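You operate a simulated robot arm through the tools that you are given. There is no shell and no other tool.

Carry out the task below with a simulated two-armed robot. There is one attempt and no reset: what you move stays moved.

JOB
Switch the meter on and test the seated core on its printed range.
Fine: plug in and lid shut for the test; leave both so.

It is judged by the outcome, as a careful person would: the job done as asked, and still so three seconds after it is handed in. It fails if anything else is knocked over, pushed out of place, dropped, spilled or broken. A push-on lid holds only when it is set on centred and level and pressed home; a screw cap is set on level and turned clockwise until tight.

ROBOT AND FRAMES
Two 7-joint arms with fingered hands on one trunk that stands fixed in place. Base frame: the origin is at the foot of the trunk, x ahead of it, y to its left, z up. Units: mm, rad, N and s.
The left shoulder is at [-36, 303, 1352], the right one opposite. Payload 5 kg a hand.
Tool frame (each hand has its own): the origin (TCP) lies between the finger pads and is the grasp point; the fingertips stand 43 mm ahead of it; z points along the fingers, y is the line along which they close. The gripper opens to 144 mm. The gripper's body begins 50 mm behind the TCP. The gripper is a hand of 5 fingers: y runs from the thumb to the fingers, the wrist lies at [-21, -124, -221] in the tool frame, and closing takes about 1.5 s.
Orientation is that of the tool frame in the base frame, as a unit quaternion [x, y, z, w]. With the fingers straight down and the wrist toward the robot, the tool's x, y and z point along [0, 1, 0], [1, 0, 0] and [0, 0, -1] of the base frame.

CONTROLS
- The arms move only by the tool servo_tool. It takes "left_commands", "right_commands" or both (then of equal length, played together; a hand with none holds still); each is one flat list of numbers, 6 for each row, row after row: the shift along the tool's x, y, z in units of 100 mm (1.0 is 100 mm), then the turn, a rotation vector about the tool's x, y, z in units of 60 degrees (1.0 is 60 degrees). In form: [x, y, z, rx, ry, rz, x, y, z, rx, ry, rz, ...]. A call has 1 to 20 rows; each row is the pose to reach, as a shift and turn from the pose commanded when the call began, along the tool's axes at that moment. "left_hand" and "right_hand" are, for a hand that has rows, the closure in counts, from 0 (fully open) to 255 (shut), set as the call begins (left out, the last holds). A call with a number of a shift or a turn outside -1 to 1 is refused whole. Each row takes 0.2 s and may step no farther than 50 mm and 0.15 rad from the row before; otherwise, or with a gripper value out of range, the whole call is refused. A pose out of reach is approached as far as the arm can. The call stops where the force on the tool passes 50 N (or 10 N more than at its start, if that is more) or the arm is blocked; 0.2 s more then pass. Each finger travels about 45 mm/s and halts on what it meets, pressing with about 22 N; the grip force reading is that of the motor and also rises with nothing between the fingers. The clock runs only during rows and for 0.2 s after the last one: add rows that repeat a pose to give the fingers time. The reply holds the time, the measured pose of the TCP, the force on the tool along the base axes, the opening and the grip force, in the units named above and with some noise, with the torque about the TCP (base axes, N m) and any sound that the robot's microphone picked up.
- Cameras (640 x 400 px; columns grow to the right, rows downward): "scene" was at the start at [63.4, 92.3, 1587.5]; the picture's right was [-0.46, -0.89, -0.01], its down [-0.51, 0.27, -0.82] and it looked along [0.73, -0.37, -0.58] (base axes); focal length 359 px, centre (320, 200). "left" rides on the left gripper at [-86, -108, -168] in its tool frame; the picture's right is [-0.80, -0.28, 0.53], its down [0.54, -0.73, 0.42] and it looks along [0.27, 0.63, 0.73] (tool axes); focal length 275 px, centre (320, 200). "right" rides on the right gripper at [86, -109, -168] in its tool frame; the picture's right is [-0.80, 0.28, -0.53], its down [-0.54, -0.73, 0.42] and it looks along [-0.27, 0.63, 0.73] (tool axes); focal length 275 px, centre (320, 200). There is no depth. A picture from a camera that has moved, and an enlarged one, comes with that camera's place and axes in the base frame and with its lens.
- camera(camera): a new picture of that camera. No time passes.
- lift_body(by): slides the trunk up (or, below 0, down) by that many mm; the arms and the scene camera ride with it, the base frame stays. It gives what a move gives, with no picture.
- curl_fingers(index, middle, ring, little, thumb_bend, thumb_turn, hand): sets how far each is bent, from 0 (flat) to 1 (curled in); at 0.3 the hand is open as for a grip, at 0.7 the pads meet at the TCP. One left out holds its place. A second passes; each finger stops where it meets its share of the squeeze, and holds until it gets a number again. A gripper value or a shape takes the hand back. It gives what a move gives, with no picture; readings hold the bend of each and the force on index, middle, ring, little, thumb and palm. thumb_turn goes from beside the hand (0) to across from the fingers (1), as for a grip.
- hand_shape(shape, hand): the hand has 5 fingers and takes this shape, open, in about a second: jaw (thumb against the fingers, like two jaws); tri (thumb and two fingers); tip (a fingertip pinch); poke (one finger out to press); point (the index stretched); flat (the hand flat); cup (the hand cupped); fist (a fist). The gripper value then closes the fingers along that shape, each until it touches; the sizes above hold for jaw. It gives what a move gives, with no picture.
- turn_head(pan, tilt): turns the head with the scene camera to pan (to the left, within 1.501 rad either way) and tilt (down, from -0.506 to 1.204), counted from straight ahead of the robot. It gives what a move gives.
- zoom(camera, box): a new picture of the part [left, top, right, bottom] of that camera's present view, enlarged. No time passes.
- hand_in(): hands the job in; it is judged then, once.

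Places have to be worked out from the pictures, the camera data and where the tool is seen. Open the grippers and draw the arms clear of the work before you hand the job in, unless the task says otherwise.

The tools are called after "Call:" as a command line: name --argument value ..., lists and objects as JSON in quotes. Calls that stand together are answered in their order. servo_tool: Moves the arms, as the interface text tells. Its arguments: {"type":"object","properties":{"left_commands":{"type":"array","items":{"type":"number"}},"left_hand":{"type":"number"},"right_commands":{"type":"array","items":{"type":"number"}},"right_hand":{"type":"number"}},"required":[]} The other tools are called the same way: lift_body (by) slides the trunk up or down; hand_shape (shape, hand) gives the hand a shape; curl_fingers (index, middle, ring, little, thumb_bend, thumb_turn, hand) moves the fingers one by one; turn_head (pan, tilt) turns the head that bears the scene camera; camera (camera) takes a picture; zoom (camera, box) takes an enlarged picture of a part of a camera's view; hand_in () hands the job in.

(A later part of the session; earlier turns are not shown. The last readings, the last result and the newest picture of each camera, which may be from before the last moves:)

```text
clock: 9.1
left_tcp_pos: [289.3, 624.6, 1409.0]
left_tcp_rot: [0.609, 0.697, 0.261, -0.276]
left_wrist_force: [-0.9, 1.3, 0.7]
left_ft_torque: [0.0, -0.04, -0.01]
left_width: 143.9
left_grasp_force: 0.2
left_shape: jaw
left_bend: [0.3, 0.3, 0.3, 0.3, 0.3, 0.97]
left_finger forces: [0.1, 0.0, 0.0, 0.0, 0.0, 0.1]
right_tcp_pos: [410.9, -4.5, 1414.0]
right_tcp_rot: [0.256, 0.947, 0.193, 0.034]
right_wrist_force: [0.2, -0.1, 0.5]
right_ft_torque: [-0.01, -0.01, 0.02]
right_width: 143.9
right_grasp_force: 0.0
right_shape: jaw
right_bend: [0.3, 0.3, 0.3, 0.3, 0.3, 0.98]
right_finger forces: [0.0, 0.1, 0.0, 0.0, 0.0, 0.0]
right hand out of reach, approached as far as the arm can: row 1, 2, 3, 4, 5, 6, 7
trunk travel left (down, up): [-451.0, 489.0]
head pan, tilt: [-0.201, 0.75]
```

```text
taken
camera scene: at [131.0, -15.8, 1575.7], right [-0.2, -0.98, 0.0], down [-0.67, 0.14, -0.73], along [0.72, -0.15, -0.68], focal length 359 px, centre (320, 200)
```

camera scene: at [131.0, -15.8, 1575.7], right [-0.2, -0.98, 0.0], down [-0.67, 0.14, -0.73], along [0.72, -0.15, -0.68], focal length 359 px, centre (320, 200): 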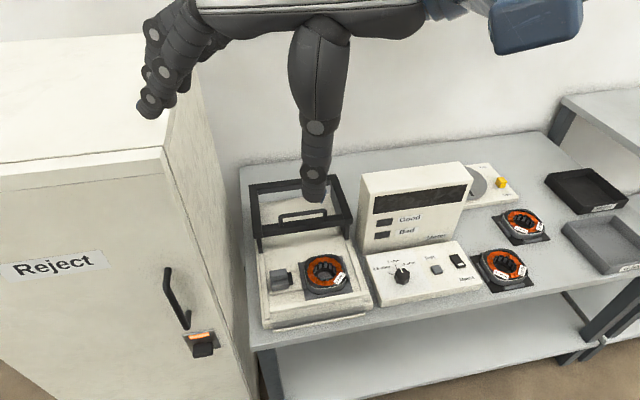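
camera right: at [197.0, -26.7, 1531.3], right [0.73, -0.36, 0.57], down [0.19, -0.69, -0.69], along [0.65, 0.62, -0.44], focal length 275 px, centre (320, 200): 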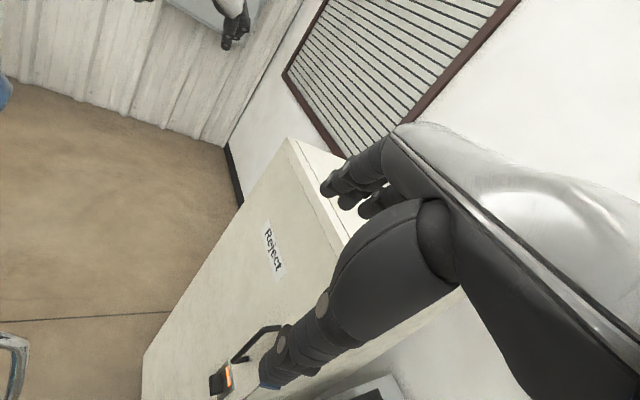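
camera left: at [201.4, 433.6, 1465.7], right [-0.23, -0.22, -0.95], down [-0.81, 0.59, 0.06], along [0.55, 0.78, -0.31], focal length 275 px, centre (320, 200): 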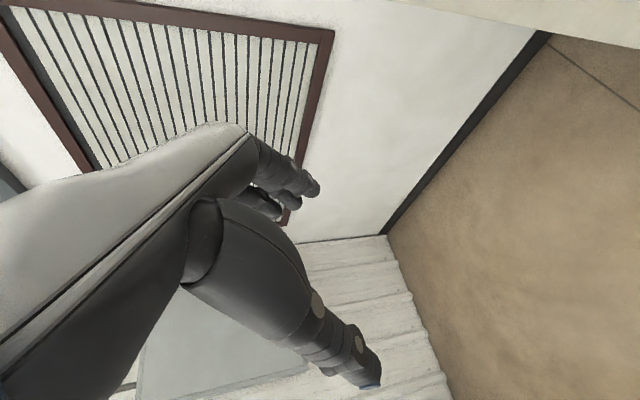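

The arm now follows exactly and the trunk stays still. Next I turn the right hand back to fingers straight down, wrist toward the robot, while shifting about 100 mm to the right.

Call:
servo_tool --right_commands '[-0.068, -0.047, -0.022, 0.027, -0.019, 0.082, -0.137, -0.093, -0.045, 0.054, -0.038, 0.163, -0.205, -0.14, -0.068, 0.081, -0.058, 0.245, -0.273, -0.187, -0.09, 0.108, -0.077, 0.326, -0.342, -0.233, -0.113, 0.135, -0.096, 0.408, -0.41, -0.28, -0.135, 0.162, -0.115, 0.489, -0.478, -0.327, -0.158, 0.189, -0.134, 0.571, -0.547, -0.373, -0.18, 0.216, -0.153, 0.652, -0.615, -0.42, -0.203, 0.243, -0.173, 0.734, -0.683, -0.467, -0.225, 0.27, -0.192, 0.815, -0.752, -0.513, -0.248, 0.297, -0.211, 0.897, -0.82, -0.56, -0.27, 0.324, -0.23, 0.978]'

Call:
camera --camera "scene"

```text
clock: 11.7
left_tcp_pos: [290.4, 625.7, 1408.1]
left_tcp_rot: [0.609, 0.697, 0.26, -0.276]
left_wrist_force: [0.0, -0.1, -0.6]
left_ft_torque: [-0.01, 0.0, 0.0]
left_width: 143.9
left_grasp_force: 0.0
left_shape: jaw
left_bend: [0.3, 0.3, 0.3, 0.3, 0.3, 0.97]
left_finger forces: [0.1, 0.1, 0.1, 0.0, 0.1, 0.0]
right_tcp_pos: [451.3, -98.7, 1411.9]
right_tcp_rot: [0.706, 0.708, -0.001, 0.0]
right_wrist_force: [-0.8, 0.6, -0.1]
right_ft_torque: [0.01, -0.02, -0.03]
right_width: 143.9
right_grasp_force: 0.0
right_shape: jaw
right_bend: [0.3, 0.3, 0.3, 0.3, 0.3, 0.98]
right_finger forces: [0.0, 0.0, 0.0, 0.0, 0.0, 0.0]
trunk travel left (down, up): [-451.0, 489.0]
head pan, tilt: [-0.201, 0.75]
```

```text
taken
camera scene: at [133.1, -15.9, 1575.5], right [-0.2, -0.98, 0.0], down [-0.67, 0.14, -0.73], along [0.72, -0.15, -0.68], focal length 359 px, centre (320, 200)
```

scene: 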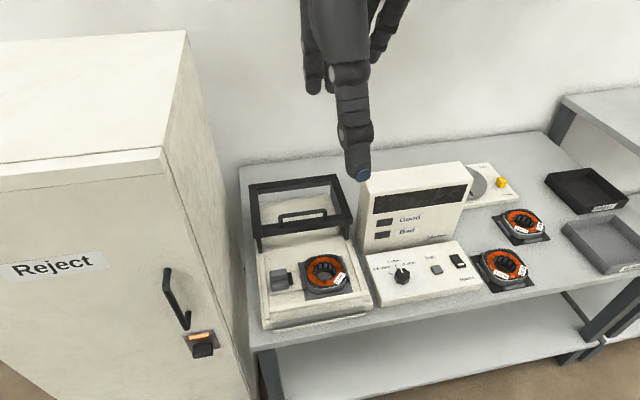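

The right hand is straight down again at [451, -99, 1412] and the trunk is steady. I check closely that nothing on the bench shifted during the disturbance, and the plug and switch details.

Call:
zoom --camera "scene" --box '[240, 160, 400, 330]'

Call:
zoom --camera "scene" --box '[340, 150, 560, 310]'

Call:
zoom --camera "scene" --box '[240, 240, 360, 330]'

Call:
zoom --camera "scene" --box '[360, 230, 490, 310]'

```text
2.35 times, centred on (320, 245) of scene
camera zoom: at [133.1, -15.9, 1575.5], right [-0.2, -0.98, 0.0], down [-0.67, 0.14, -0.73], along [0.72, -0.15, -0.68], focal length 844 px, centre (320, 94)
```

zoom: 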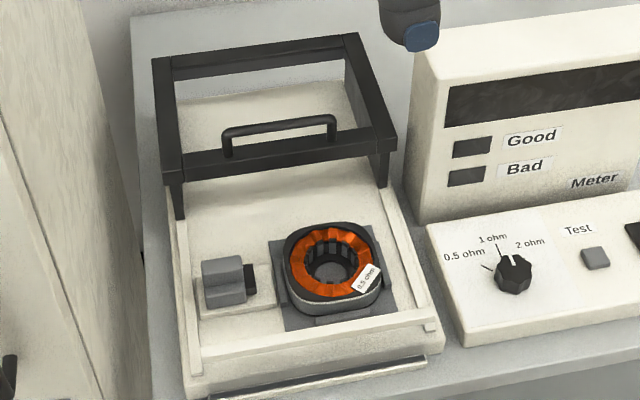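

```text
2.50 times, centred on (450, 230) of scene
camera zoom: at [133.1, -15.9, 1575.5], right [-0.2, -0.98, 0.0], down [-0.67, 0.14, -0.73], along [0.72, -0.15, -0.68], focal length 897 px, centre (-5, 125)
```

zoom: 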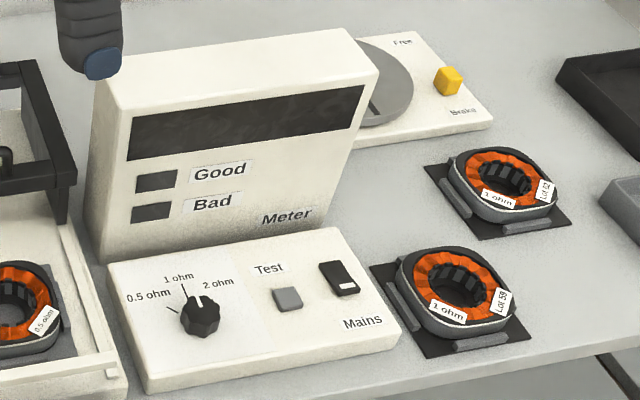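

```text
4.44 times, centred on (300, 285) of scene
camera zoom: at [133.1, -15.9, 1575.5], right [-0.2, -0.98, 0.0], down [-0.67, 0.14, -0.73], along [0.72, -0.15, -0.68], focal length 1594 px, centre (409, -178)
```

zoom: 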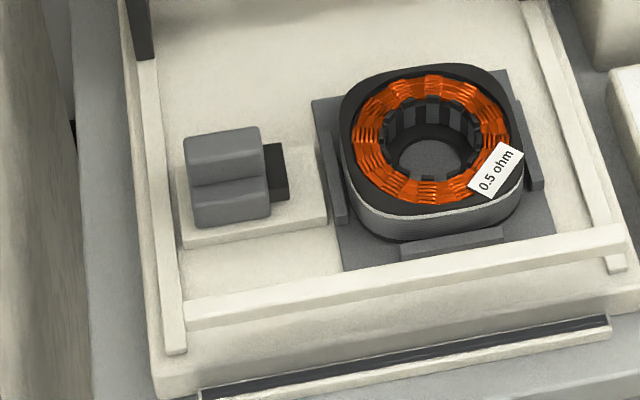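

```text
4.92 times, centred on (425, 270) of scene
camera zoom: at [133.1, -15.9, 1575.5], right [-0.2, -0.98, 0.0], down [-0.67, 0.14, -0.73], along [0.72, -0.15, -0.68], focal length 1766 px, centre (-197, -145)
```

zoom: 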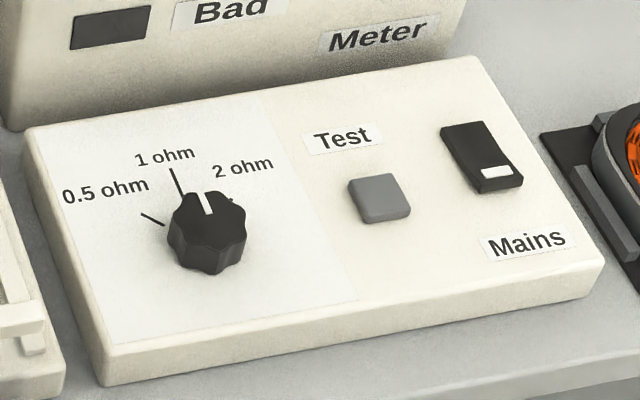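

Nothing on the bench has shifted: the knob still points at 1 ohm, with 0.5 ohm 45 degrees to its left, the plug is out and the lid is back. Before working I study the right hand's fingers in its own camera, open and then partly closed, to learn where the tips lie.

Call:
camera --camera "right"

Call:
servo_tool --right_commands '[0, 0, 0, 0, 0, 0, 0, 0, 0, 0, 0, 0, 0, 0, 0, 0, 0, 0, 0, 0, 0, 0, 0, 0, 0, 0, 0, 0, 0, 0, 0, 0, 0, 0, 0, 0]' --right_hand 180

Call:
camera --camera "right"

Call:
camera --camera "scene"

```text
taken
camera right: at [343.8, -12.0, 1580.0], right [0.29, -0.79, 0.54], down [-0.73, -0.54, -0.42], along [0.63, -0.27, -0.73], focal length 275 px, centre (320, 200)
```

right: 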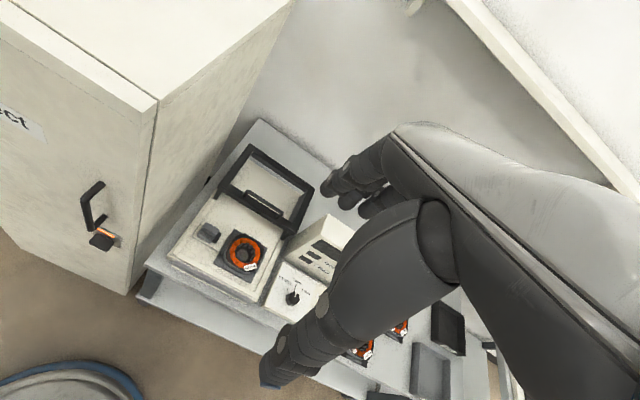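

```text
clock: 13.1
left_tcp_pos: [289.0, 625.6, 1408.7]
left_tcp_rot: [0.609, 0.697, 0.259, -0.277]
left_wrist_force: [-0.7, 0.4, -0.1]
left_ft_torque: [-0.01, -0.03, -0.01]
left_width: 143.8
left_grasp_force: 0.1
left_shape: jaw
left_bend: [0.3, 0.3, 0.3, 0.3, 0.3, 0.97]
left_finger forces: [0.0, 0.0, 0.0, 0.1, 0.0, 0.0]
right_tcp_pos: [450.2, -98.7, 1412.7]
right_tcp_rot: [0.706, 0.708, 0.0, 0.001]
right_wrist_force: [-0.2, -0.6, 0.4]
right_ft_torque: [0.01, -0.01, -0.03]
right_width: 42.7
right_grasp_force: 0.1
right_shape: jaw
right_bend: [0.74, 0.54, 0.52, 0.48, 0.74, 1.0]
right_finger forces: [0.1, 0.0, 0.1, 0.0, 0.0, 0.0]
trunk travel left (down, up): [-451.0, 489.0]
head pan, tilt: [-0.201, 0.75]
```

```text
taken
camera right: at [342.4, -11.9, 1580.4], right [0.29, -0.79, 0.54], down [-0.72, -0.55, -0.42], along [0.63, -0.27, -0.73], focal length 275 px, centre (320, 200)
```

right: 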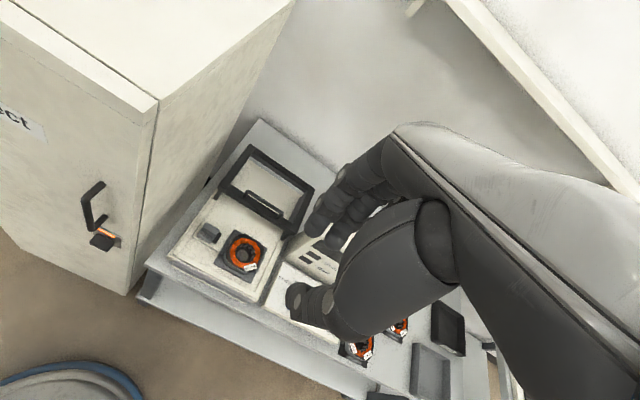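

```text
taken
camera scene: at [132.0, -15.8, 1575.6], right [-0.2, -0.98, 0.0], down [-0.67, 0.14, -0.73], along [0.72, -0.15, -0.68], focal length 359 px, centre (320, 200)
```

scene: 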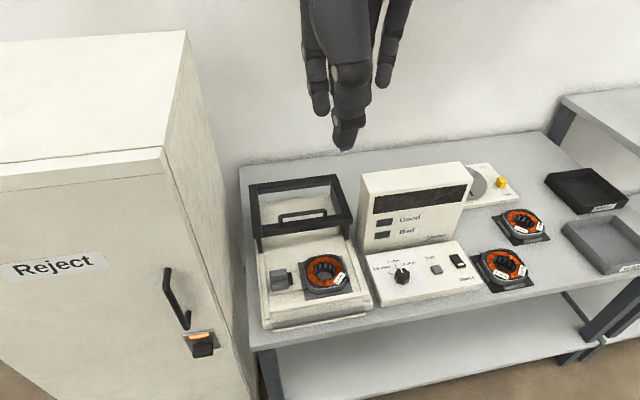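

The fingers close toward the TCP with thumb nearest the robot. I enlarge both views to see how the fingertips are laid out at this 43 mm opening.

Call:
zoom --camera "right" --box '[260, 120, 480, 340]'

Call:
zoom --camera "scene" --box '[280, 0, 430, 160]'

```text
1.82 times, centred on (370, 230) of right
camera zoom: at [342.4, -11.9, 1580.4], right [0.29, -0.79, 0.54], down [-0.72, -0.55, -0.42], along [0.63, -0.27, -0.73], focal length 500 px, centre (229, 146)
```

zoom: 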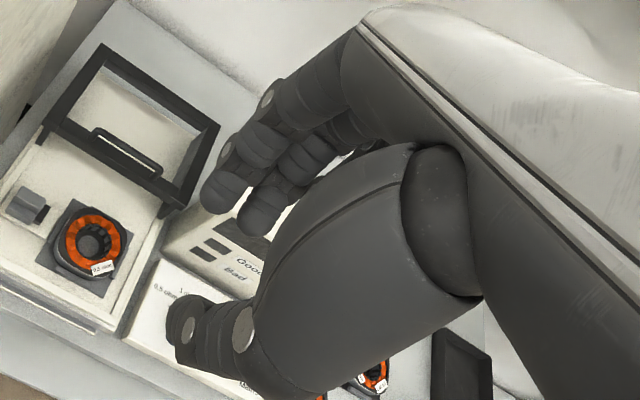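

```text
2.50 times, centred on (355, 80) of scene
camera zoom: at [132.0, -15.8, 1575.6], right [-0.2, -0.98, 0.0], down [-0.67, 0.14, -0.73], along [0.72, -0.15, -0.68], focal length 897 px, centre (232, 500)
```

zoom: 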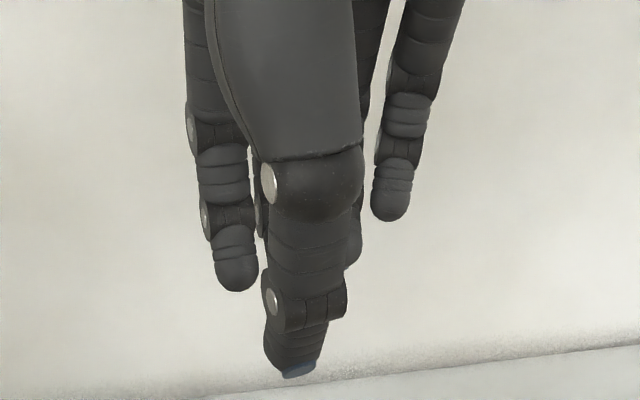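

The four fingers spread sideways about 80 mm, so a three-finger grip will suit the plug and knob better. I set the right hand to the tri shape and look.

Call:
hand_shape --hand "right" --shape "tri"

Call:
zoom --camera "right" --box '[220, 120, 480, 400]'

Call:
zoom --camera "scene" --box '[260, 0, 440, 190]'

```text
clock: 14.0
left_tcp_pos: [290.2, 625.9, 1408.0]
left_tcp_rot: [0.609, 0.696, 0.261, -0.276]
left_wrist_force: [-0.3, -0.1, -0.2]
left_ft_torque: [0.0, 0.03, 0.03]
left_width: 144.0
left_grasp_force: 0.0
left_shape: jaw
left_bend: [0.3, 0.3, 0.3, 0.3, 0.3, 0.97]
left_finger forces: [0.1, 0.0, 0.0, 0.0, 0.1, 0.0]
right_tcp_pos: [451.0, -97.5, 1413.3]
right_tcp_rot: [0.706, 0.708, -0.001, 0.001]
right_wrist_force: [0.1, 0.1, 0.3]
right_ft_torque: [0.02, 0.02, -0.02]
right_width: 143.7
right_grasp_force: 0.1
right_shape: tri
right_bend: [0.3, 0.3, 0.99, 0.99, 0.3, 0.98]
right_finger forces: [0.1, 0.0, 0.0, 0.0, 0.0, 0.0]
trunk travel left (down, up): [-451.0, 489.0]
head pan, tilt: [-0.201, 0.75]
```

```text
1.43 times, centred on (350, 260) of right
camera zoom: at [342.6, -11.9, 1580.4], right [0.29, -0.79, 0.54], down [-0.72, -0.55, -0.42], along [0.63, -0.27, -0.73], focal length 393 px, centre (277, 114)
```

zoom: 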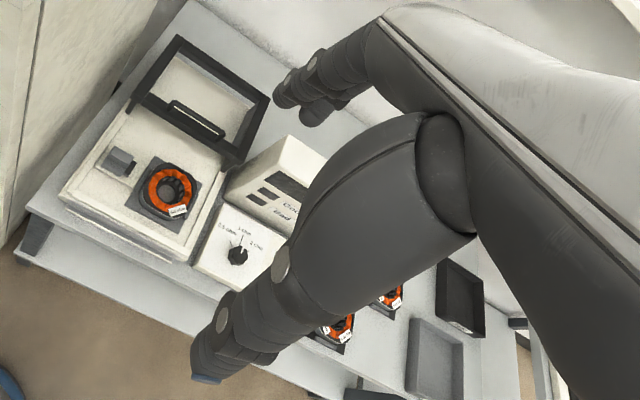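

```text
2.11 times, centred on (350, 95) of scene
camera zoom: at [132.2, -15.8, 1575.6], right [-0.2, -0.98, 0.0], down [-0.67, 0.14, -0.73], along [0.72, -0.15, -0.68], focal length 755 px, centre (257, 421)
```

zoom: 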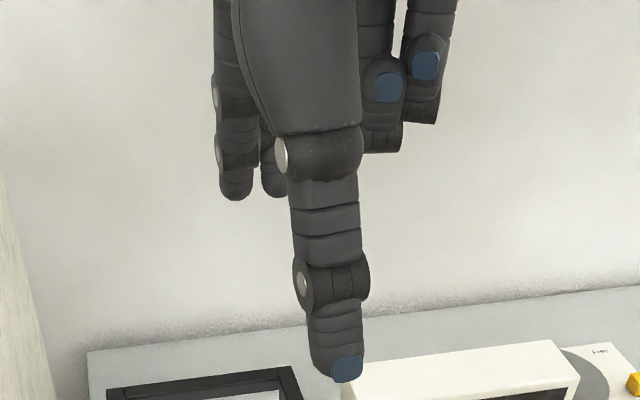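

The tri shape leaves thumb, index and middle ready. I now bring the right hand down in gentle steps toward a viewing place in front of the fixture, about [475, -80, 1322] first.

Call:
servo_tool --right_commands '[0.03, 0.04, 0.15, 0, 0, 0, 0.07, 0.08, 0.3, 0, 0, 0, 0.1, 0.12, 0.45, 0, 0, 0, 0.13, 0.16, 0.6, 0, 0, 0, 0.17, 0.2, 0.75, 0, 0, 0, 0.2, 0.23, 0.9, 0, 0, 0]'

Call:
servo_tool --right_commands '[0.03, 0.04, 0.15, 0, 0, 0, 0.07, 0.08, 0.3, 0, 0, 0, 0.1, 0.12, 0.45, 0, 0, 0, 0.13, 0.16, 0.6, 0, 0, 0, 0.17, 0.2, 0.75, 0, 0, 0, 0.2, 0.23, 0.9, 0, 0, 0]'

Call:
camera --camera "scene"

Call:
camera --camera "right"

```text
clock: 15.4
left_tcp_pos: [290.8, 625.0, 1408.7]
left_tcp_rot: [0.609, 0.696, 0.261, -0.276]
left_wrist_force: [0.6, -0.8, 0.1]
left_ft_torque: [0.01, 0.05, 0.02]
left_width: 144.0
left_grasp_force: 0.1
left_shape: jaw
left_bend: [0.3, 0.3, 0.3, 0.3, 0.3, 0.97]
left_finger forces: [0.0, 0.0, 0.1, 0.0, 0.0, 0.0]
right_tcp_pos: [474.1, -78.9, 1323.2]
right_tcp_rot: [0.706, 0.708, -0.001, 0.0]
right_wrist_force: [0.0, 0.9, 0.3]
right_ft_torque: [0.01, 0.02, 0.02]
right_width: 143.5
right_grasp_force: 0.1
right_shape: tri
right_bend: [0.3, 0.3, 0.99, 0.99, 0.3, 0.98]
right_finger forces: [0.1, 0.0, 0.0, 0.0, 0.0, 0.1]
trunk travel left (down, up): [-451.0, 489.0]
head pan, tilt: [-0.201, 0.75]
```

```text
clock: 16.8
left_tcp_pos: [291.9, 624.7, 1409.0]
left_tcp_rot: [0.61, 0.696, 0.26, -0.276]
left_wrist_force: [0.9, 0.2, -0.7]
left_ft_torque: [-0.03, 0.07, 0.02]
left_width: 144.0
left_grasp_force: 0.0
left_shape: jaw
left_bend: [0.3, 0.3, 0.3, 0.3, 0.3, 0.97]
left_finger forces: [0.0, 0.0, 0.1, 0.0, 0.0, 0.0]
right_tcp_pos: [500.2, -57.6, 1231.4]
right_tcp_rot: [0.707, 0.708, -0.002, 0.001]
right_wrist_force: [0.4, -1.0, 0.3]
right_ft_torque: [0.02, 0.06, 0.01]
right_width: 143.7
right_grasp_force: 0.2
right_shape: tri
right_bend: [0.3, 0.3, 0.99, 0.99, 0.3, 0.98]
right_finger forces: [0.0, 0.1, 0.0, 0.1, 0.1, 0.0]
trunk travel left (down, up): [-451.0, 489.0]
head pan, tilt: [-0.201, 0.75]
```

```text
taken
camera scene: at [133.5, -16.0, 1575.5], right [-0.2, -0.98, 0.0], down [-0.67, 0.14, -0.73], along [0.72, -0.15, -0.68], focal length 359 px, centre (320, 200)
```

scene: 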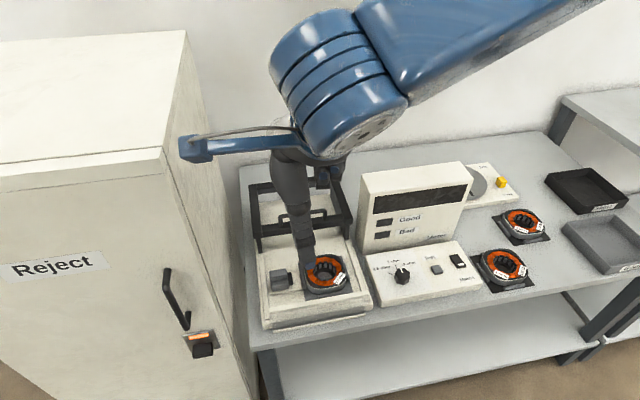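

```text
taken
camera right: at [392.0, 28.3, 1399.7], right [0.29, -0.79, 0.54], down [-0.73, -0.55, -0.42], along [0.63, -0.27, -0.73], focal length 275 px, centre (320, 200)
```

right: 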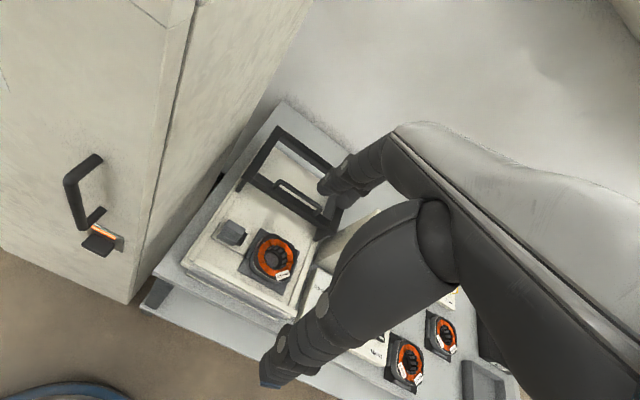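

The arm follows precisely. I descend another 85 mm and then look at the plug closely with the hand camera.

Call:
servo_tool --right_commands '[0, 0.03, 0.14, 0, 0, 0, 0, 0.06, 0.28, 0, 0, 0, 0, 0.1, 0.43, 0, 0, 0, 0, 0.13, 0.57, 0, 0, 0, 0, 0.16, 0.71, 0, 0, 0, 0, 0.2, 0.85, 0, 0, 0]'

Call:
camera --camera "right"

Call:
zoom --camera "right" --box '[180, 160, 340, 320]'

```text
clock: 18.2
left_tcp_pos: [290.8, 625.5, 1408.6]
left_tcp_rot: [0.609, 0.697, 0.26, -0.276]
left_wrist_force: [0.2, 0.2, 1.0]
left_ft_torque: [0.0, 0.0, 0.0]
left_width: 143.9
left_grasp_force: 0.0
left_shape: jaw
left_bend: [0.3, 0.3, 0.3, 0.3, 0.3, 0.97]
left_finger forces: [0.1, 0.0, 0.0, 0.0, 0.2, 0.0]
right_tcp_pos: [516.2, -60.3, 1146.5]
right_tcp_rot: [0.706, 0.708, -0.001, 0.0]
right_wrist_force: [-0.2, -0.1, -0.2]
right_ft_torque: [-0.01, 0.01, -0.01]
right_width: 143.6
right_grasp_force: 0.1
right_shape: tri
right_bend: [0.3, 0.3, 0.99, 0.99, 0.3, 0.98]
right_finger forces: [0.0, 0.1, 0.0, 0.0, 0.0, 0.0]
trunk travel left (down, up): [-451.0, 489.0]
head pan, tilt: [-0.201, 0.75]
```

```text
taken
camera right: at [408.3, 26.6, 1314.4], right [0.29, -0.79, 0.54], down [-0.72, -0.55, -0.42], along [0.63, -0.27, -0.73], focal length 275 px, centre (320, 200)
```

right: 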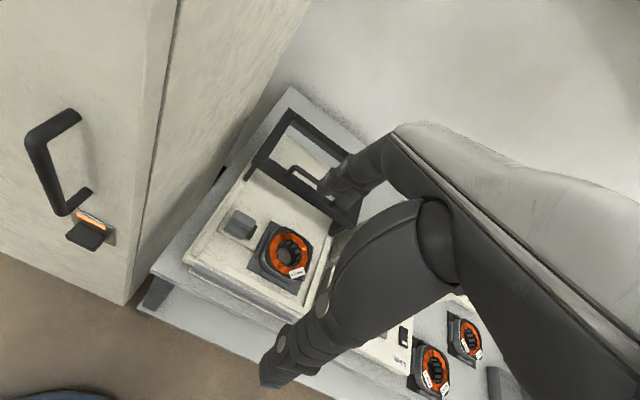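

```text
2.50 times, centred on (260, 240) of right
camera zoom: at [408.3, 26.6, 1314.4], right [0.29, -0.79, 0.54], down [-0.72, -0.55, -0.42], along [0.63, -0.27, -0.73], focal length 688 px, centre (470, 100)
```

zoom: 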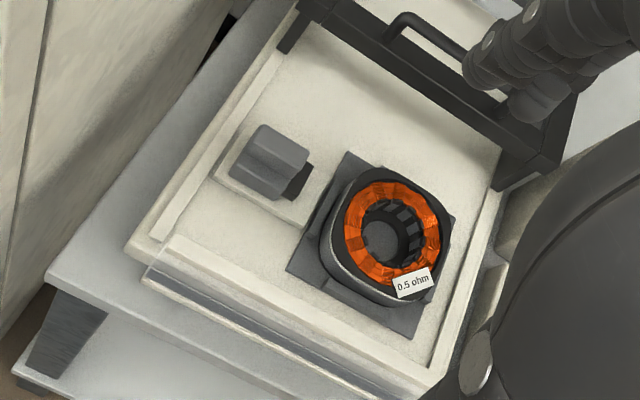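

The plug's black tip is near [689, -57, 794] and points toward the core nest, about 20 to 25 mm away. I enlarge further to see its grip fin and the socket side of the nest.

Call:
zoom --camera "right" --box '[210, 195, 290, 250]'

Call:
zoom --camera "right" --box '[240, 205, 330, 300]'

Call:
zoom --camera "right" --box '[235, 90, 375, 240]'

```text
7.27 times, centred on (250, 222) of right
camera zoom: at [408.3, 26.6, 1314.4], right [0.29, -0.79, 0.54], down [-0.72, -0.55, -0.42], along [0.63, -0.27, -0.73], focal length 2002 px, centre (829, 36)
```

zoom: 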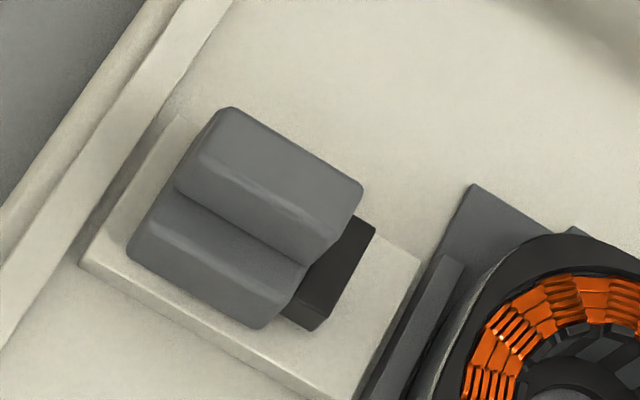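

```text
4.21 times, centred on (285, 252) of right
camera zoom: at [408.3, 26.6, 1314.4], right [0.29, -0.79, 0.54], down [-0.72, -0.55, -0.42], along [0.63, -0.27, -0.73], focal length 1159 px, centre (467, -21)
```

zoom: 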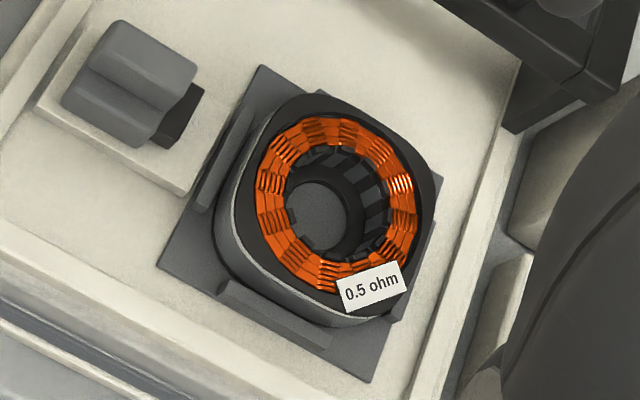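

```text
2.67 times, centred on (305, 165) of right
camera zoom: at [408.3, 26.6, 1314.4], right [0.29, -0.79, 0.54], down [-0.72, -0.55, -0.42], along [0.63, -0.27, -0.73], focal length 734 px, centre (360, 293)
```

zoom: 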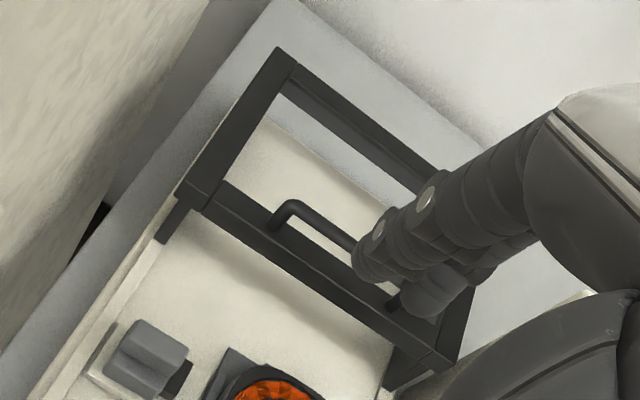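

The plug has a two-step grey body about 45 mm long with a clear end face on its left side, so I can push it home with one straight finger. I set the poke shape and look where the pressing fingertip is.

Call:
hand_shape --hand "right" --shape "poke"

Call:
camera --camera "right"

Call:
camera --camera "scene"

Call:
zoom --camera "right" --box '[260, 120, 480, 340]'

```text
clock: 19.1
left_tcp_pos: [290.3, 625.5, 1409.4]
left_tcp_rot: [0.609, 0.696, 0.261, -0.276]
left_wrist_force: [-0.5, -0.8, -0.4]
left_ft_torque: [-0.01, -0.01, 0.0]
left_width: 144.0
left_grasp_force: 0.0
left_shape: jaw
left_bend: [0.3, 0.3, 0.3, 0.3, 0.3, 0.97]
left_finger forces: [0.0, 0.0, 0.0, 0.0, 0.0, 0.0]
right_tcp_pos: [514.6, -59.6, 1146.5]
right_tcp_rot: [0.706, 0.709, -0.002, 0.0]
right_wrist_force: [-0.2, -0.3, -0.4]
right_ft_torque: [0.01, -0.01, 0.04]
right_width: 0.0
right_grasp_force: 0.0
right_shape: poke
right_bend: [0.7, 0.7, 0.99, 0.99, 1.0, 1.0]
right_finger forces: [0.0, 0.0, 0.0, 0.1, 0.1, 0.0]
trunk travel left (down, up): [-451.0, 489.0]
head pan, tilt: [-0.201, 0.75]
```

```text
taken
camera right: at [407.5, 26.9, 1314.8], right [0.29, -0.79, 0.54], down [-0.72, -0.55, -0.42], along [0.63, -0.27, -0.73], focal length 275 px, centre (320, 200)
```

right: 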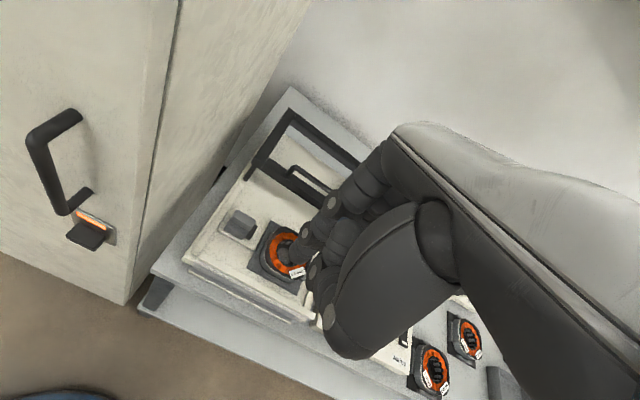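

```text
taken
camera scene: at [132.0, -15.7, 1575.6], right [-0.2, -0.98, 0.0], down [-0.67, 0.14, -0.73], along [0.72, -0.15, -0.68], focal length 359 px, centre (320, 200)
```

scene: 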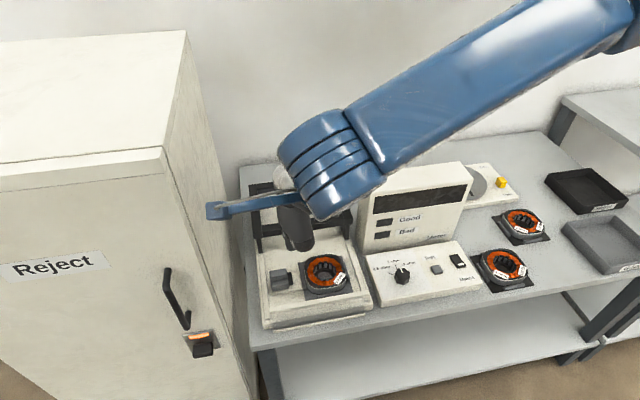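

```text
1.82 times, centred on (370, 230) of right
camera zoom: at [407.5, 26.9, 1314.8], right [0.29, -0.79, 0.54], down [-0.72, -0.55, -0.42], along [0.63, -0.27, -0.73], focal length 500 px, centre (229, 146)
```

zoom: 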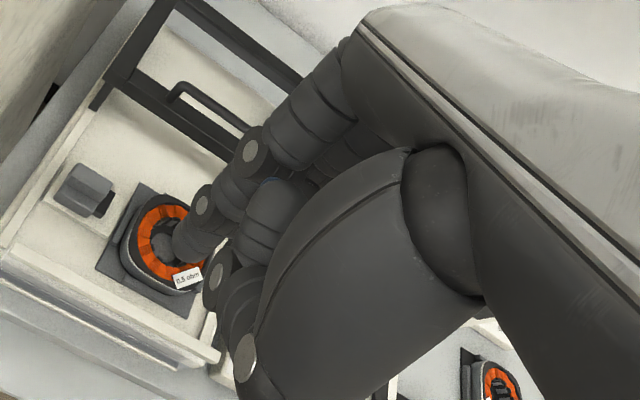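

In poke the index and middle are both out, with the index tip near tool (15, 3, 43). I curl the middle in as well so that only the index stands out, and move the hand right, in front of the meter, where the scene camera can see it.

Call:
curl_fingers --hand "right" --middle 1

Call:
servo_tool --right_commands '[-0.15, 0, 0, 0, 0, 0, -0.3, 0, 0, 0, 0, 0, -0.45, 0, 0, 0, 0, 0, -0.6, 0, 0, 0, 0, 0, -0.75, 0, 0, 0, 0, 0, -0.95, 0, 0, 0, 0, 0]'

Call:
servo_tool --right_commands '[-0.15, 0, 0, 0, 0, 0, -0.3, 0, 0, 0, 0, 0, -0.45, 0, 0, 0, 0, 0, -0.6, 0, 0, 0, 0, 0, -0.75, 0, 0, 0, 0, 0, -0.95, 0, 0, 0, 0, 0]'

Call:
camera --camera "scene"

Call:
camera --camera "right"

```text
clock: 20.1
left_tcp_pos: [290.2, 626.1, 1407.5]
left_tcp_rot: [0.609, 0.696, 0.261, -0.277]
left_wrist_force: [-0.3, 0.1, -0.1]
left_ft_torque: [-0.01, -0.01, 0.03]
left_width: 143.7
left_grasp_force: 0.0
left_shape: jaw
left_bend: [0.3, 0.3, 0.3, 0.3, 0.3, 0.97]
left_finger forces: [0.1, 0.0, 0.1, 0.1, 0.1, 0.0]
right_tcp_pos: [514.3, -59.6, 1146.2]
right_tcp_rot: [0.706, 0.708, -0.001, 0.001]
right_wrist_force: [-0.1, 0.7, 0.0]
right_ft_torque: [0.02, 0.01, -0.01]
right_width: 48.5
right_grasp_force: 0.1
right_shape: fingers
right_bend: [0.7, 0.8, 0.99, 0.99, 1.0, 1.0]
right_finger forces: [0.0, 0.0, 0.0, 0.1, 0.1, 0.0]
trunk travel left (down, up): [-451.0, 489.0]
head pan, tilt: [-0.201, 0.75]
```

```text
clock: 21.5
left_tcp_pos: [289.4, 624.2, 1408.6]
left_tcp_rot: [0.608, 0.697, 0.26, -0.276]
left_wrist_force: [0.0, 0.5, 0.4]
left_ft_torque: [0.02, -0.02, -0.02]
left_width: 144.0
left_grasp_force: 0.1
left_shape: jaw
left_bend: [0.3, 0.3, 0.3, 0.3, 0.3, 0.97]
left_finger forces: [0.1, 0.0, 0.0, 0.0, 0.0, 0.0]
right_tcp_pos: [531.1, -152.8, 1150.4]
right_tcp_rot: [0.706, 0.708, -0.001, 0.0]
right_wrist_force: [-0.3, -0.6, 0.1]
right_ft_torque: [0.06, -0.03, -0.01]
right_width: 48.6
right_grasp_force: 0.1
right_shape: fingers
right_bend: [0.7, 0.8, 0.99, 0.99, 1.0, 1.0]
right_finger forces: [0.0, 0.0, 0.0, 0.0, 0.0, 0.0]
right hand out of reach, approached as far as the arm can: row 4, 5, 6
trunk travel left (down, up): [-451.0, 489.0]
head pan, tilt: [-0.201, 0.75]
```

```text
clock: 22.9
left_tcp_pos: [289.9, 624.3, 1407.9]
left_tcp_rot: [0.608, 0.697, 0.261, -0.276]
left_wrist_force: [-0.9, 0.6, 1.1]
left_ft_torque: [0.0, 0.0, 0.01]
left_width: 144.0
left_grasp_force: 0.1
left_shape: jaw
left_bend: [0.3, 0.3, 0.3, 0.3, 0.3, 0.97]
left_finger forces: [0.1, 0.1, 0.0, 0.0, 0.1, 0.1]
right_tcp_pos: [541.1, -247.7, 1148.3]
right_tcp_rot: [0.706, 0.708, -0.001, -0.001]
right_wrist_force: [-0.9, -1.6, 0.4]
right_ft_torque: [0.03, -0.01, 0.01]
right_width: 48.4
right_grasp_force: 0.0
right_shape: fingers
right_bend: [0.7, 0.8, 0.99, 0.99, 1.0, 1.0]
right_finger forces: [0.2, 0.1, 0.0, 0.0, 0.0, 0.0]
right hand out of reach, approached as far as the arm can: row 2, 3, 4, 5, 6
trunk travel left (down, up): [-451.0, 489.0]
head pan, tilt: [-0.201, 0.75]
```

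```text
taken
camera scene: at [131.3, -17.7, 1575.7], right [-0.2, -0.98, 0.0], down [-0.67, 0.14, -0.73], along [0.72, -0.14, -0.68], focal length 359 px, centre (320, 200)
```

scene: 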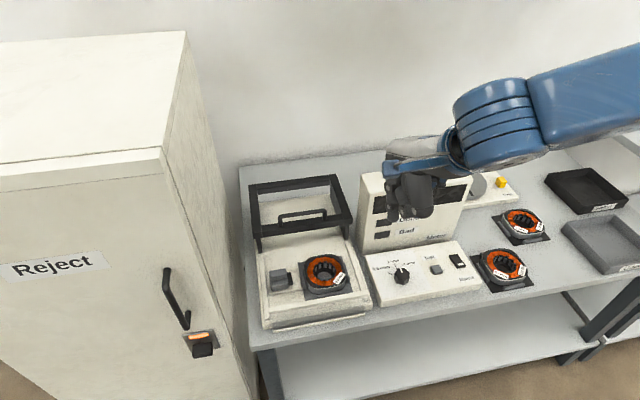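

```text
taken
camera right: at [432.6, -161.2, 1317.6], right [0.29, -0.79, 0.53], down [-0.72, -0.55, -0.42], along [0.63, -0.27, -0.73], focal length 275 px, centre (320, 200)
```

right: 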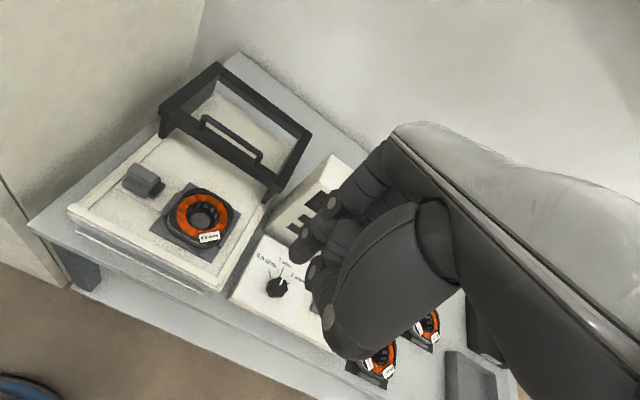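

The arm was a bit folded there (it drifted to x 541), but all is calm. I enlarge both views to locate the index fingertip.

Call:
zoom --camera "right" --box '[260, 180, 380, 300]'

Call:
zoom --camera "scene" --box '[370, 120, 470, 230]'

```text
3.33 times, centred on (320, 240) of right
camera zoom: at [432.6, -161.2, 1317.6], right [0.29, -0.79, 0.53], down [-0.72, -0.55, -0.42], along [0.63, -0.27, -0.73], focal length 918 px, centre (320, 67)
```

zoom: 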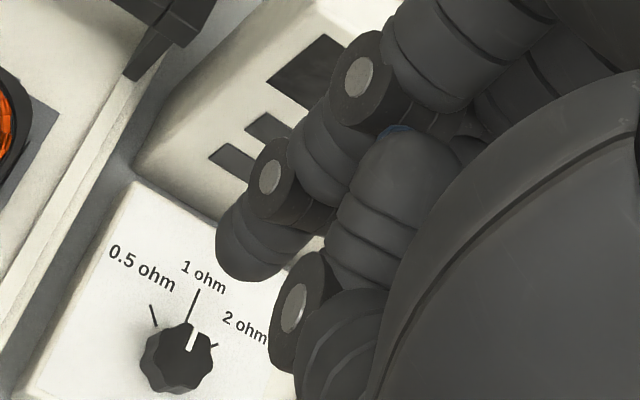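

```text
3.64 times, centred on (420, 175) of scene
camera zoom: at [131.3, -17.7, 1575.7], right [-0.2, -0.98, 0.0], down [-0.67, 0.14, -0.73], along [0.72, -0.14, -0.68], focal length 1304 px, centre (-44, 291)
```

zoom: 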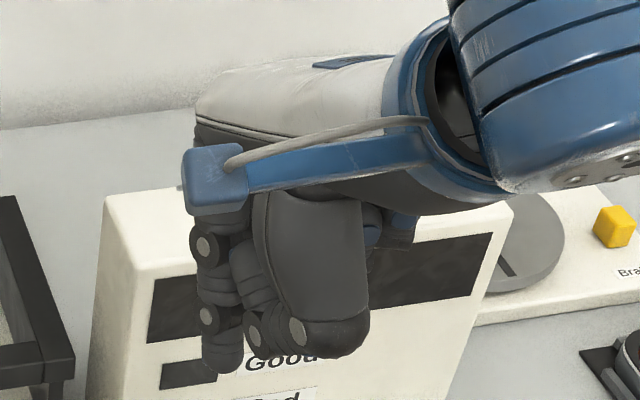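

The index tip is near tool (13, -2, 40), well below the curled thumb. From this new viewpoint I enlarge the plug again, to triangulate it against the earlier views.

Call:
zoom --camera "right" --box '[110, 145, 190, 215]'

Call:
zoom --camera "scene" --box '[255, 250, 325, 310]'

Call:
zoom --camera "right" --box '[140, 50, 330, 200]'

```text
5.71 times, centred on (150, 180) of right
camera zoom: at [432.6, -161.2, 1317.6], right [0.29, -0.79, 0.53], down [-0.72, -0.55, -0.42], along [0.63, -0.27, -0.73], focal length 1573 px, centre (1291, 314)
```

zoom: 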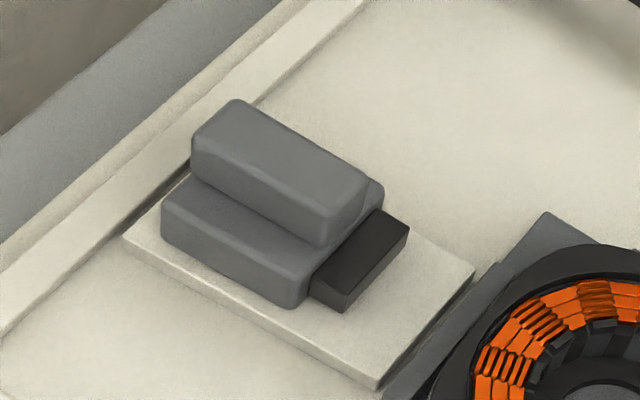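

```text
6.67 times, centred on (290, 280) of scene
camera zoom: at [131.3, -17.7, 1575.7], right [-0.2, -0.98, 0.0], down [-0.67, 0.14, -0.73], along [0.72, -0.14, -0.68], focal length 2391 px, centre (520, -333)
```

zoom: 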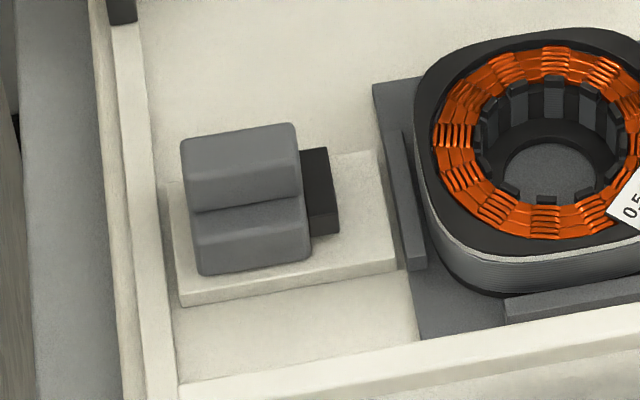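

```text
2.67 times, centred on (235, 125) of right
camera zoom: at [432.6, -161.2, 1317.6], right [0.29, -0.79, 0.53], down [-0.72, -0.55, -0.42], along [0.63, -0.27, -0.73], focal length 734 px, centre (547, 400)
```

zoom: 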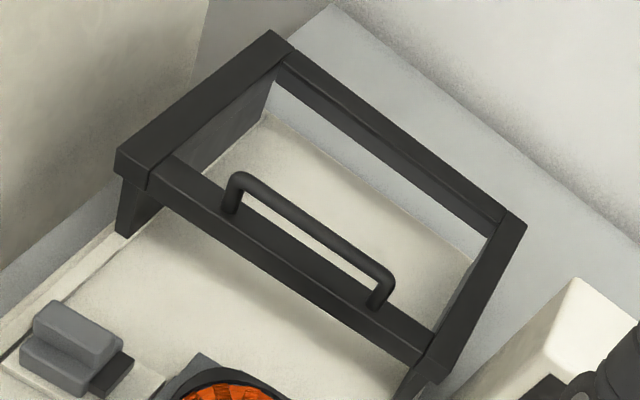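

Triangulating gives the plug well: fin x 671..688, y -2..-44, top z 825, ledge z 801; the lid handle bar is at x 803, y -47..-164, z 898, and the lid's front bar clears the fin by about 18 mm. I'll grip the fin with the tri shape and slide it in, so I set tri and move above it in steps.

Call:
hand_shape --hand "right" --shape "tri"

Call:
servo_tool --right_commands '[0.12, 0.08, 0.08, 0, 0, 0, 0.25, 0.15, 0.16, 0, 0, 0, 0.37, 0.23, 0.24, 0, 0, 0, 0.5, 0.31, 0.33, 0, 0, 0, 0.62, 0.38, 0.41, 0, 0, 0, 0.75, 0.46, 0.49, 0, 0, 0]' --right_hand 140

Call:
servo_tool --right_commands '[0.12, 0.08, 0.08, 0, 0, 0, 0.25, 0.15, 0.16, 0, 0, 0, 0.37, 0.23, 0.24, 0, 0, 0, 0.5, 0.31, 0.33, 0, 0, 0, 0.62, 0.38, 0.41, 0, 0, 0, 0.75, 0.46, 0.49, 0, 0, 0]'

Call:
camera --camera "scene"

Call:
camera --camera "right"

```text
clock: 23.8
left_tcp_pos: [291.2, 625.4, 1407.5]
left_tcp_rot: [0.61, 0.696, 0.26, -0.276]
left_wrist_force: [-0.3, 0.3, -0.2]
left_ft_torque: [-0.01, 0.01, -0.03]
left_width: 144.2
left_grasp_force: 0.0
left_shape: jaw
left_bend: [0.3, 0.3, 0.3, 0.3, 0.3, 0.97]
left_finger forces: [0.1, 0.0, 0.1, 0.1, 0.0, 0.1]
right_tcp_pos: [540.9, -245.6, 1150.3]
right_tcp_rot: [0.706, 0.709, -0.002, 0.001]
right_wrist_force: [0.9, 1.2, 0.3]
right_ft_torque: [0.06, 0.01, 0.01]
right_width: 143.4
right_grasp_force: 0.0
right_shape: tri
right_bend: [0.3, 0.3, 0.99, 0.99, 0.3, 0.98]
right_finger forces: [0.1, 0.0, 0.0, 0.1, 0.0, 0.0]
trunk travel left (down, up): [-451.0, 489.0]
head pan, tilt: [-0.201, 0.75]
```

```text
clock: 25.2
left_tcp_pos: [292.0, 625.2, 1408.9]
left_tcp_rot: [0.609, 0.696, 0.261, -0.276]
left_wrist_force: [0.0, 0.5, 0.0]
left_ft_torque: [-0.05, 0.03, 0.03]
left_width: 143.8
left_grasp_force: 0.1
left_shape: jaw
left_bend: [0.3, 0.3, 0.3, 0.3, 0.3, 0.97]
left_finger forces: [0.0, 0.0, 0.0, 0.0, 0.0, 0.0]
right_tcp_pos: [589.9, -169.8, 1098.6]
right_tcp_rot: [0.707, 0.708, -0.002, 0.0]
right_wrist_force: [0.4, 0.8, 0.3]
right_ft_torque: [0.03, -0.02, 0.03]
right_width: 65.2
right_grasp_force: 0.1
right_shape: tri
right_bend: [0.74, 0.47, 0.99, 0.99, 0.71, 1.0]
right_finger forces: [0.0, 0.0, 0.0, 0.0, 0.1, 0.0]
trunk travel left (down, up): [-451.0, 489.0]
head pan, tilt: [-0.201, 0.75]
```

```text
clock: 26.6
left_tcp_pos: [291.2, 625.2, 1408.7]
left_tcp_rot: [0.61, 0.696, 0.261, -0.276]
left_wrist_force: [-0.3, 0.5, 1.0]
left_ft_torque: [-0.07, 0.02, 0.02]
left_width: 144.3
left_grasp_force: 0.0
left_shape: jaw
left_bend: [0.3, 0.3, 0.3, 0.3, 0.3, 0.97]
left_finger forces: [0.0, 0.1, 0.0, 0.0, 0.0, 0.0]
right_tcp_pos: [634.1, -96.5, 1053.7]
right_tcp_rot: [0.706, 0.708, 0.0, 0.0]
right_wrist_force: [-0.6, 0.1, 0.3]
right_ft_torque: [-0.03, -0.01, -0.01]
right_width: 65.5
right_grasp_force: 0.1
right_shape: tri
right_bend: [0.74, 0.47, 0.99, 0.99, 0.71, 1.0]
right_finger forces: [0.1, 0.1, 0.0, 0.0, 0.1, 0.1]
right hand out of reach, approached as far as the arm can: row 6
trunk travel left (down, up): [-451.0, 489.0]
head pan, tilt: [-0.201, 0.75]
```

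```text
taken
camera scene: at [132.9, -15.8, 1575.6], right [-0.2, -0.98, 0.0], down [-0.67, 0.14, -0.73], along [0.72, -0.15, -0.68], focal length 359 px, centre (320, 200)
```

scene: 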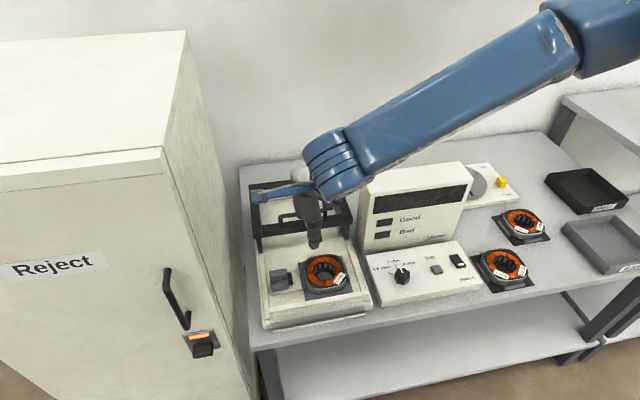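

```text
taken
camera right: at [525.8, -11.1, 1221.4], right [0.29, -0.79, 0.53], down [-0.72, -0.55, -0.42], along [0.63, -0.27, -0.73], focal length 275 px, centre (320, 200)
```

right: 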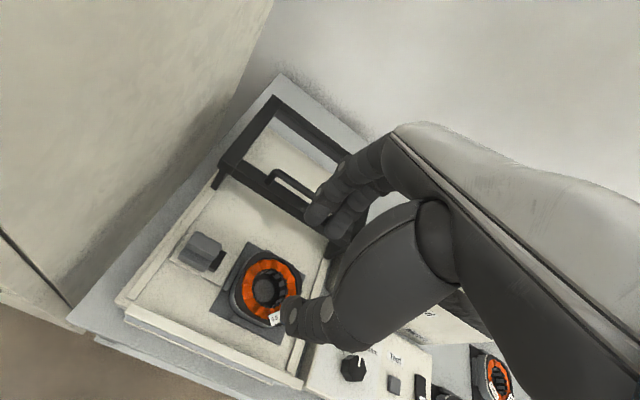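

The hand follows well and the opening is 65 mm. I move on to above the plug fin at [679, -20, 955], then look before lowering.

Call:
servo_tool --right_commands '[0.13, 0.08, 0.17, 0, 0, 0, 0.26, 0.15, 0.33, 0, 0, 0, 0.38, 0.23, 0.5, 0, 0, 0, 0.51, 0.3, 0.66, 0, 0, 0, 0.64, 0.38, 0.83, 0, 0, 0, 0.765, 0.45, 0.99, 0, 0, 0]'

Call:
camera --camera "right"

Call:
camera --camera "scene"

```text
clock: 28.0
left_tcp_pos: [289.2, 625.2, 1408.0]
left_tcp_rot: [0.61, 0.696, 0.26, -0.277]
left_wrist_force: [0.6, -0.3, -0.7]
left_ft_torque: [-0.03, -0.02, 0.01]
left_width: 143.7
left_grasp_force: 0.1
left_shape: jaw
left_bend: [0.3, 0.3, 0.3, 0.3, 0.3, 0.97]
left_finger forces: [0.0, 0.0, 0.0, 0.0, 0.0, 0.0]
right_tcp_pos: [657.1, -118.6, 1030.1]
right_tcp_rot: [0.706, 0.708, -0.001, 0.001]
right_wrist_force: [0.3, 0.0, 0.3]
right_ft_torque: [0.01, 0.01, 0.0]
right_width: 65.3
right_grasp_force: 0.0
right_shape: tri
right_bend: [0.74, 0.47, 0.99, 0.99, 0.72, 1.0]
right_finger forces: [0.0, 0.1, 0.1, 0.0, 0.1, 0.1]
right hand out of reach, approached as far as the arm can: row 1, 2, 3, 4, 5, 6
trunk travel left (down, up): [-451.0, 489.0]
head pan, tilt: [-0.201, 0.75]
```

```text
taken
camera right: at [548.9, -31.3, 1197.6], right [0.29, -0.79, 0.53], down [-0.72, -0.55, -0.42], along [0.63, -0.27, -0.73], focal length 275 px, centre (320, 200)
```

right: 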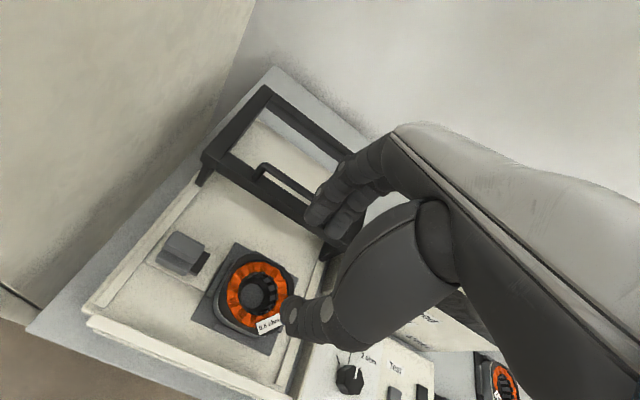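

```text
taken
camera scene: at [132.4, -16.0, 1575.6], right [-0.2, -0.98, 0.0], down [-0.67, 0.14, -0.73], along [0.72, -0.15, -0.68], focal length 359 px, centre (320, 200)
```

scene: 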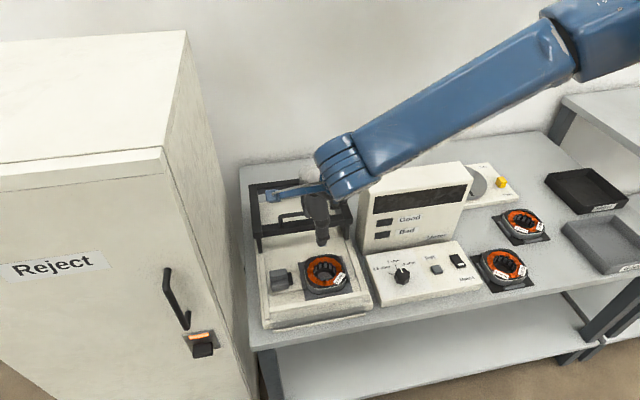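

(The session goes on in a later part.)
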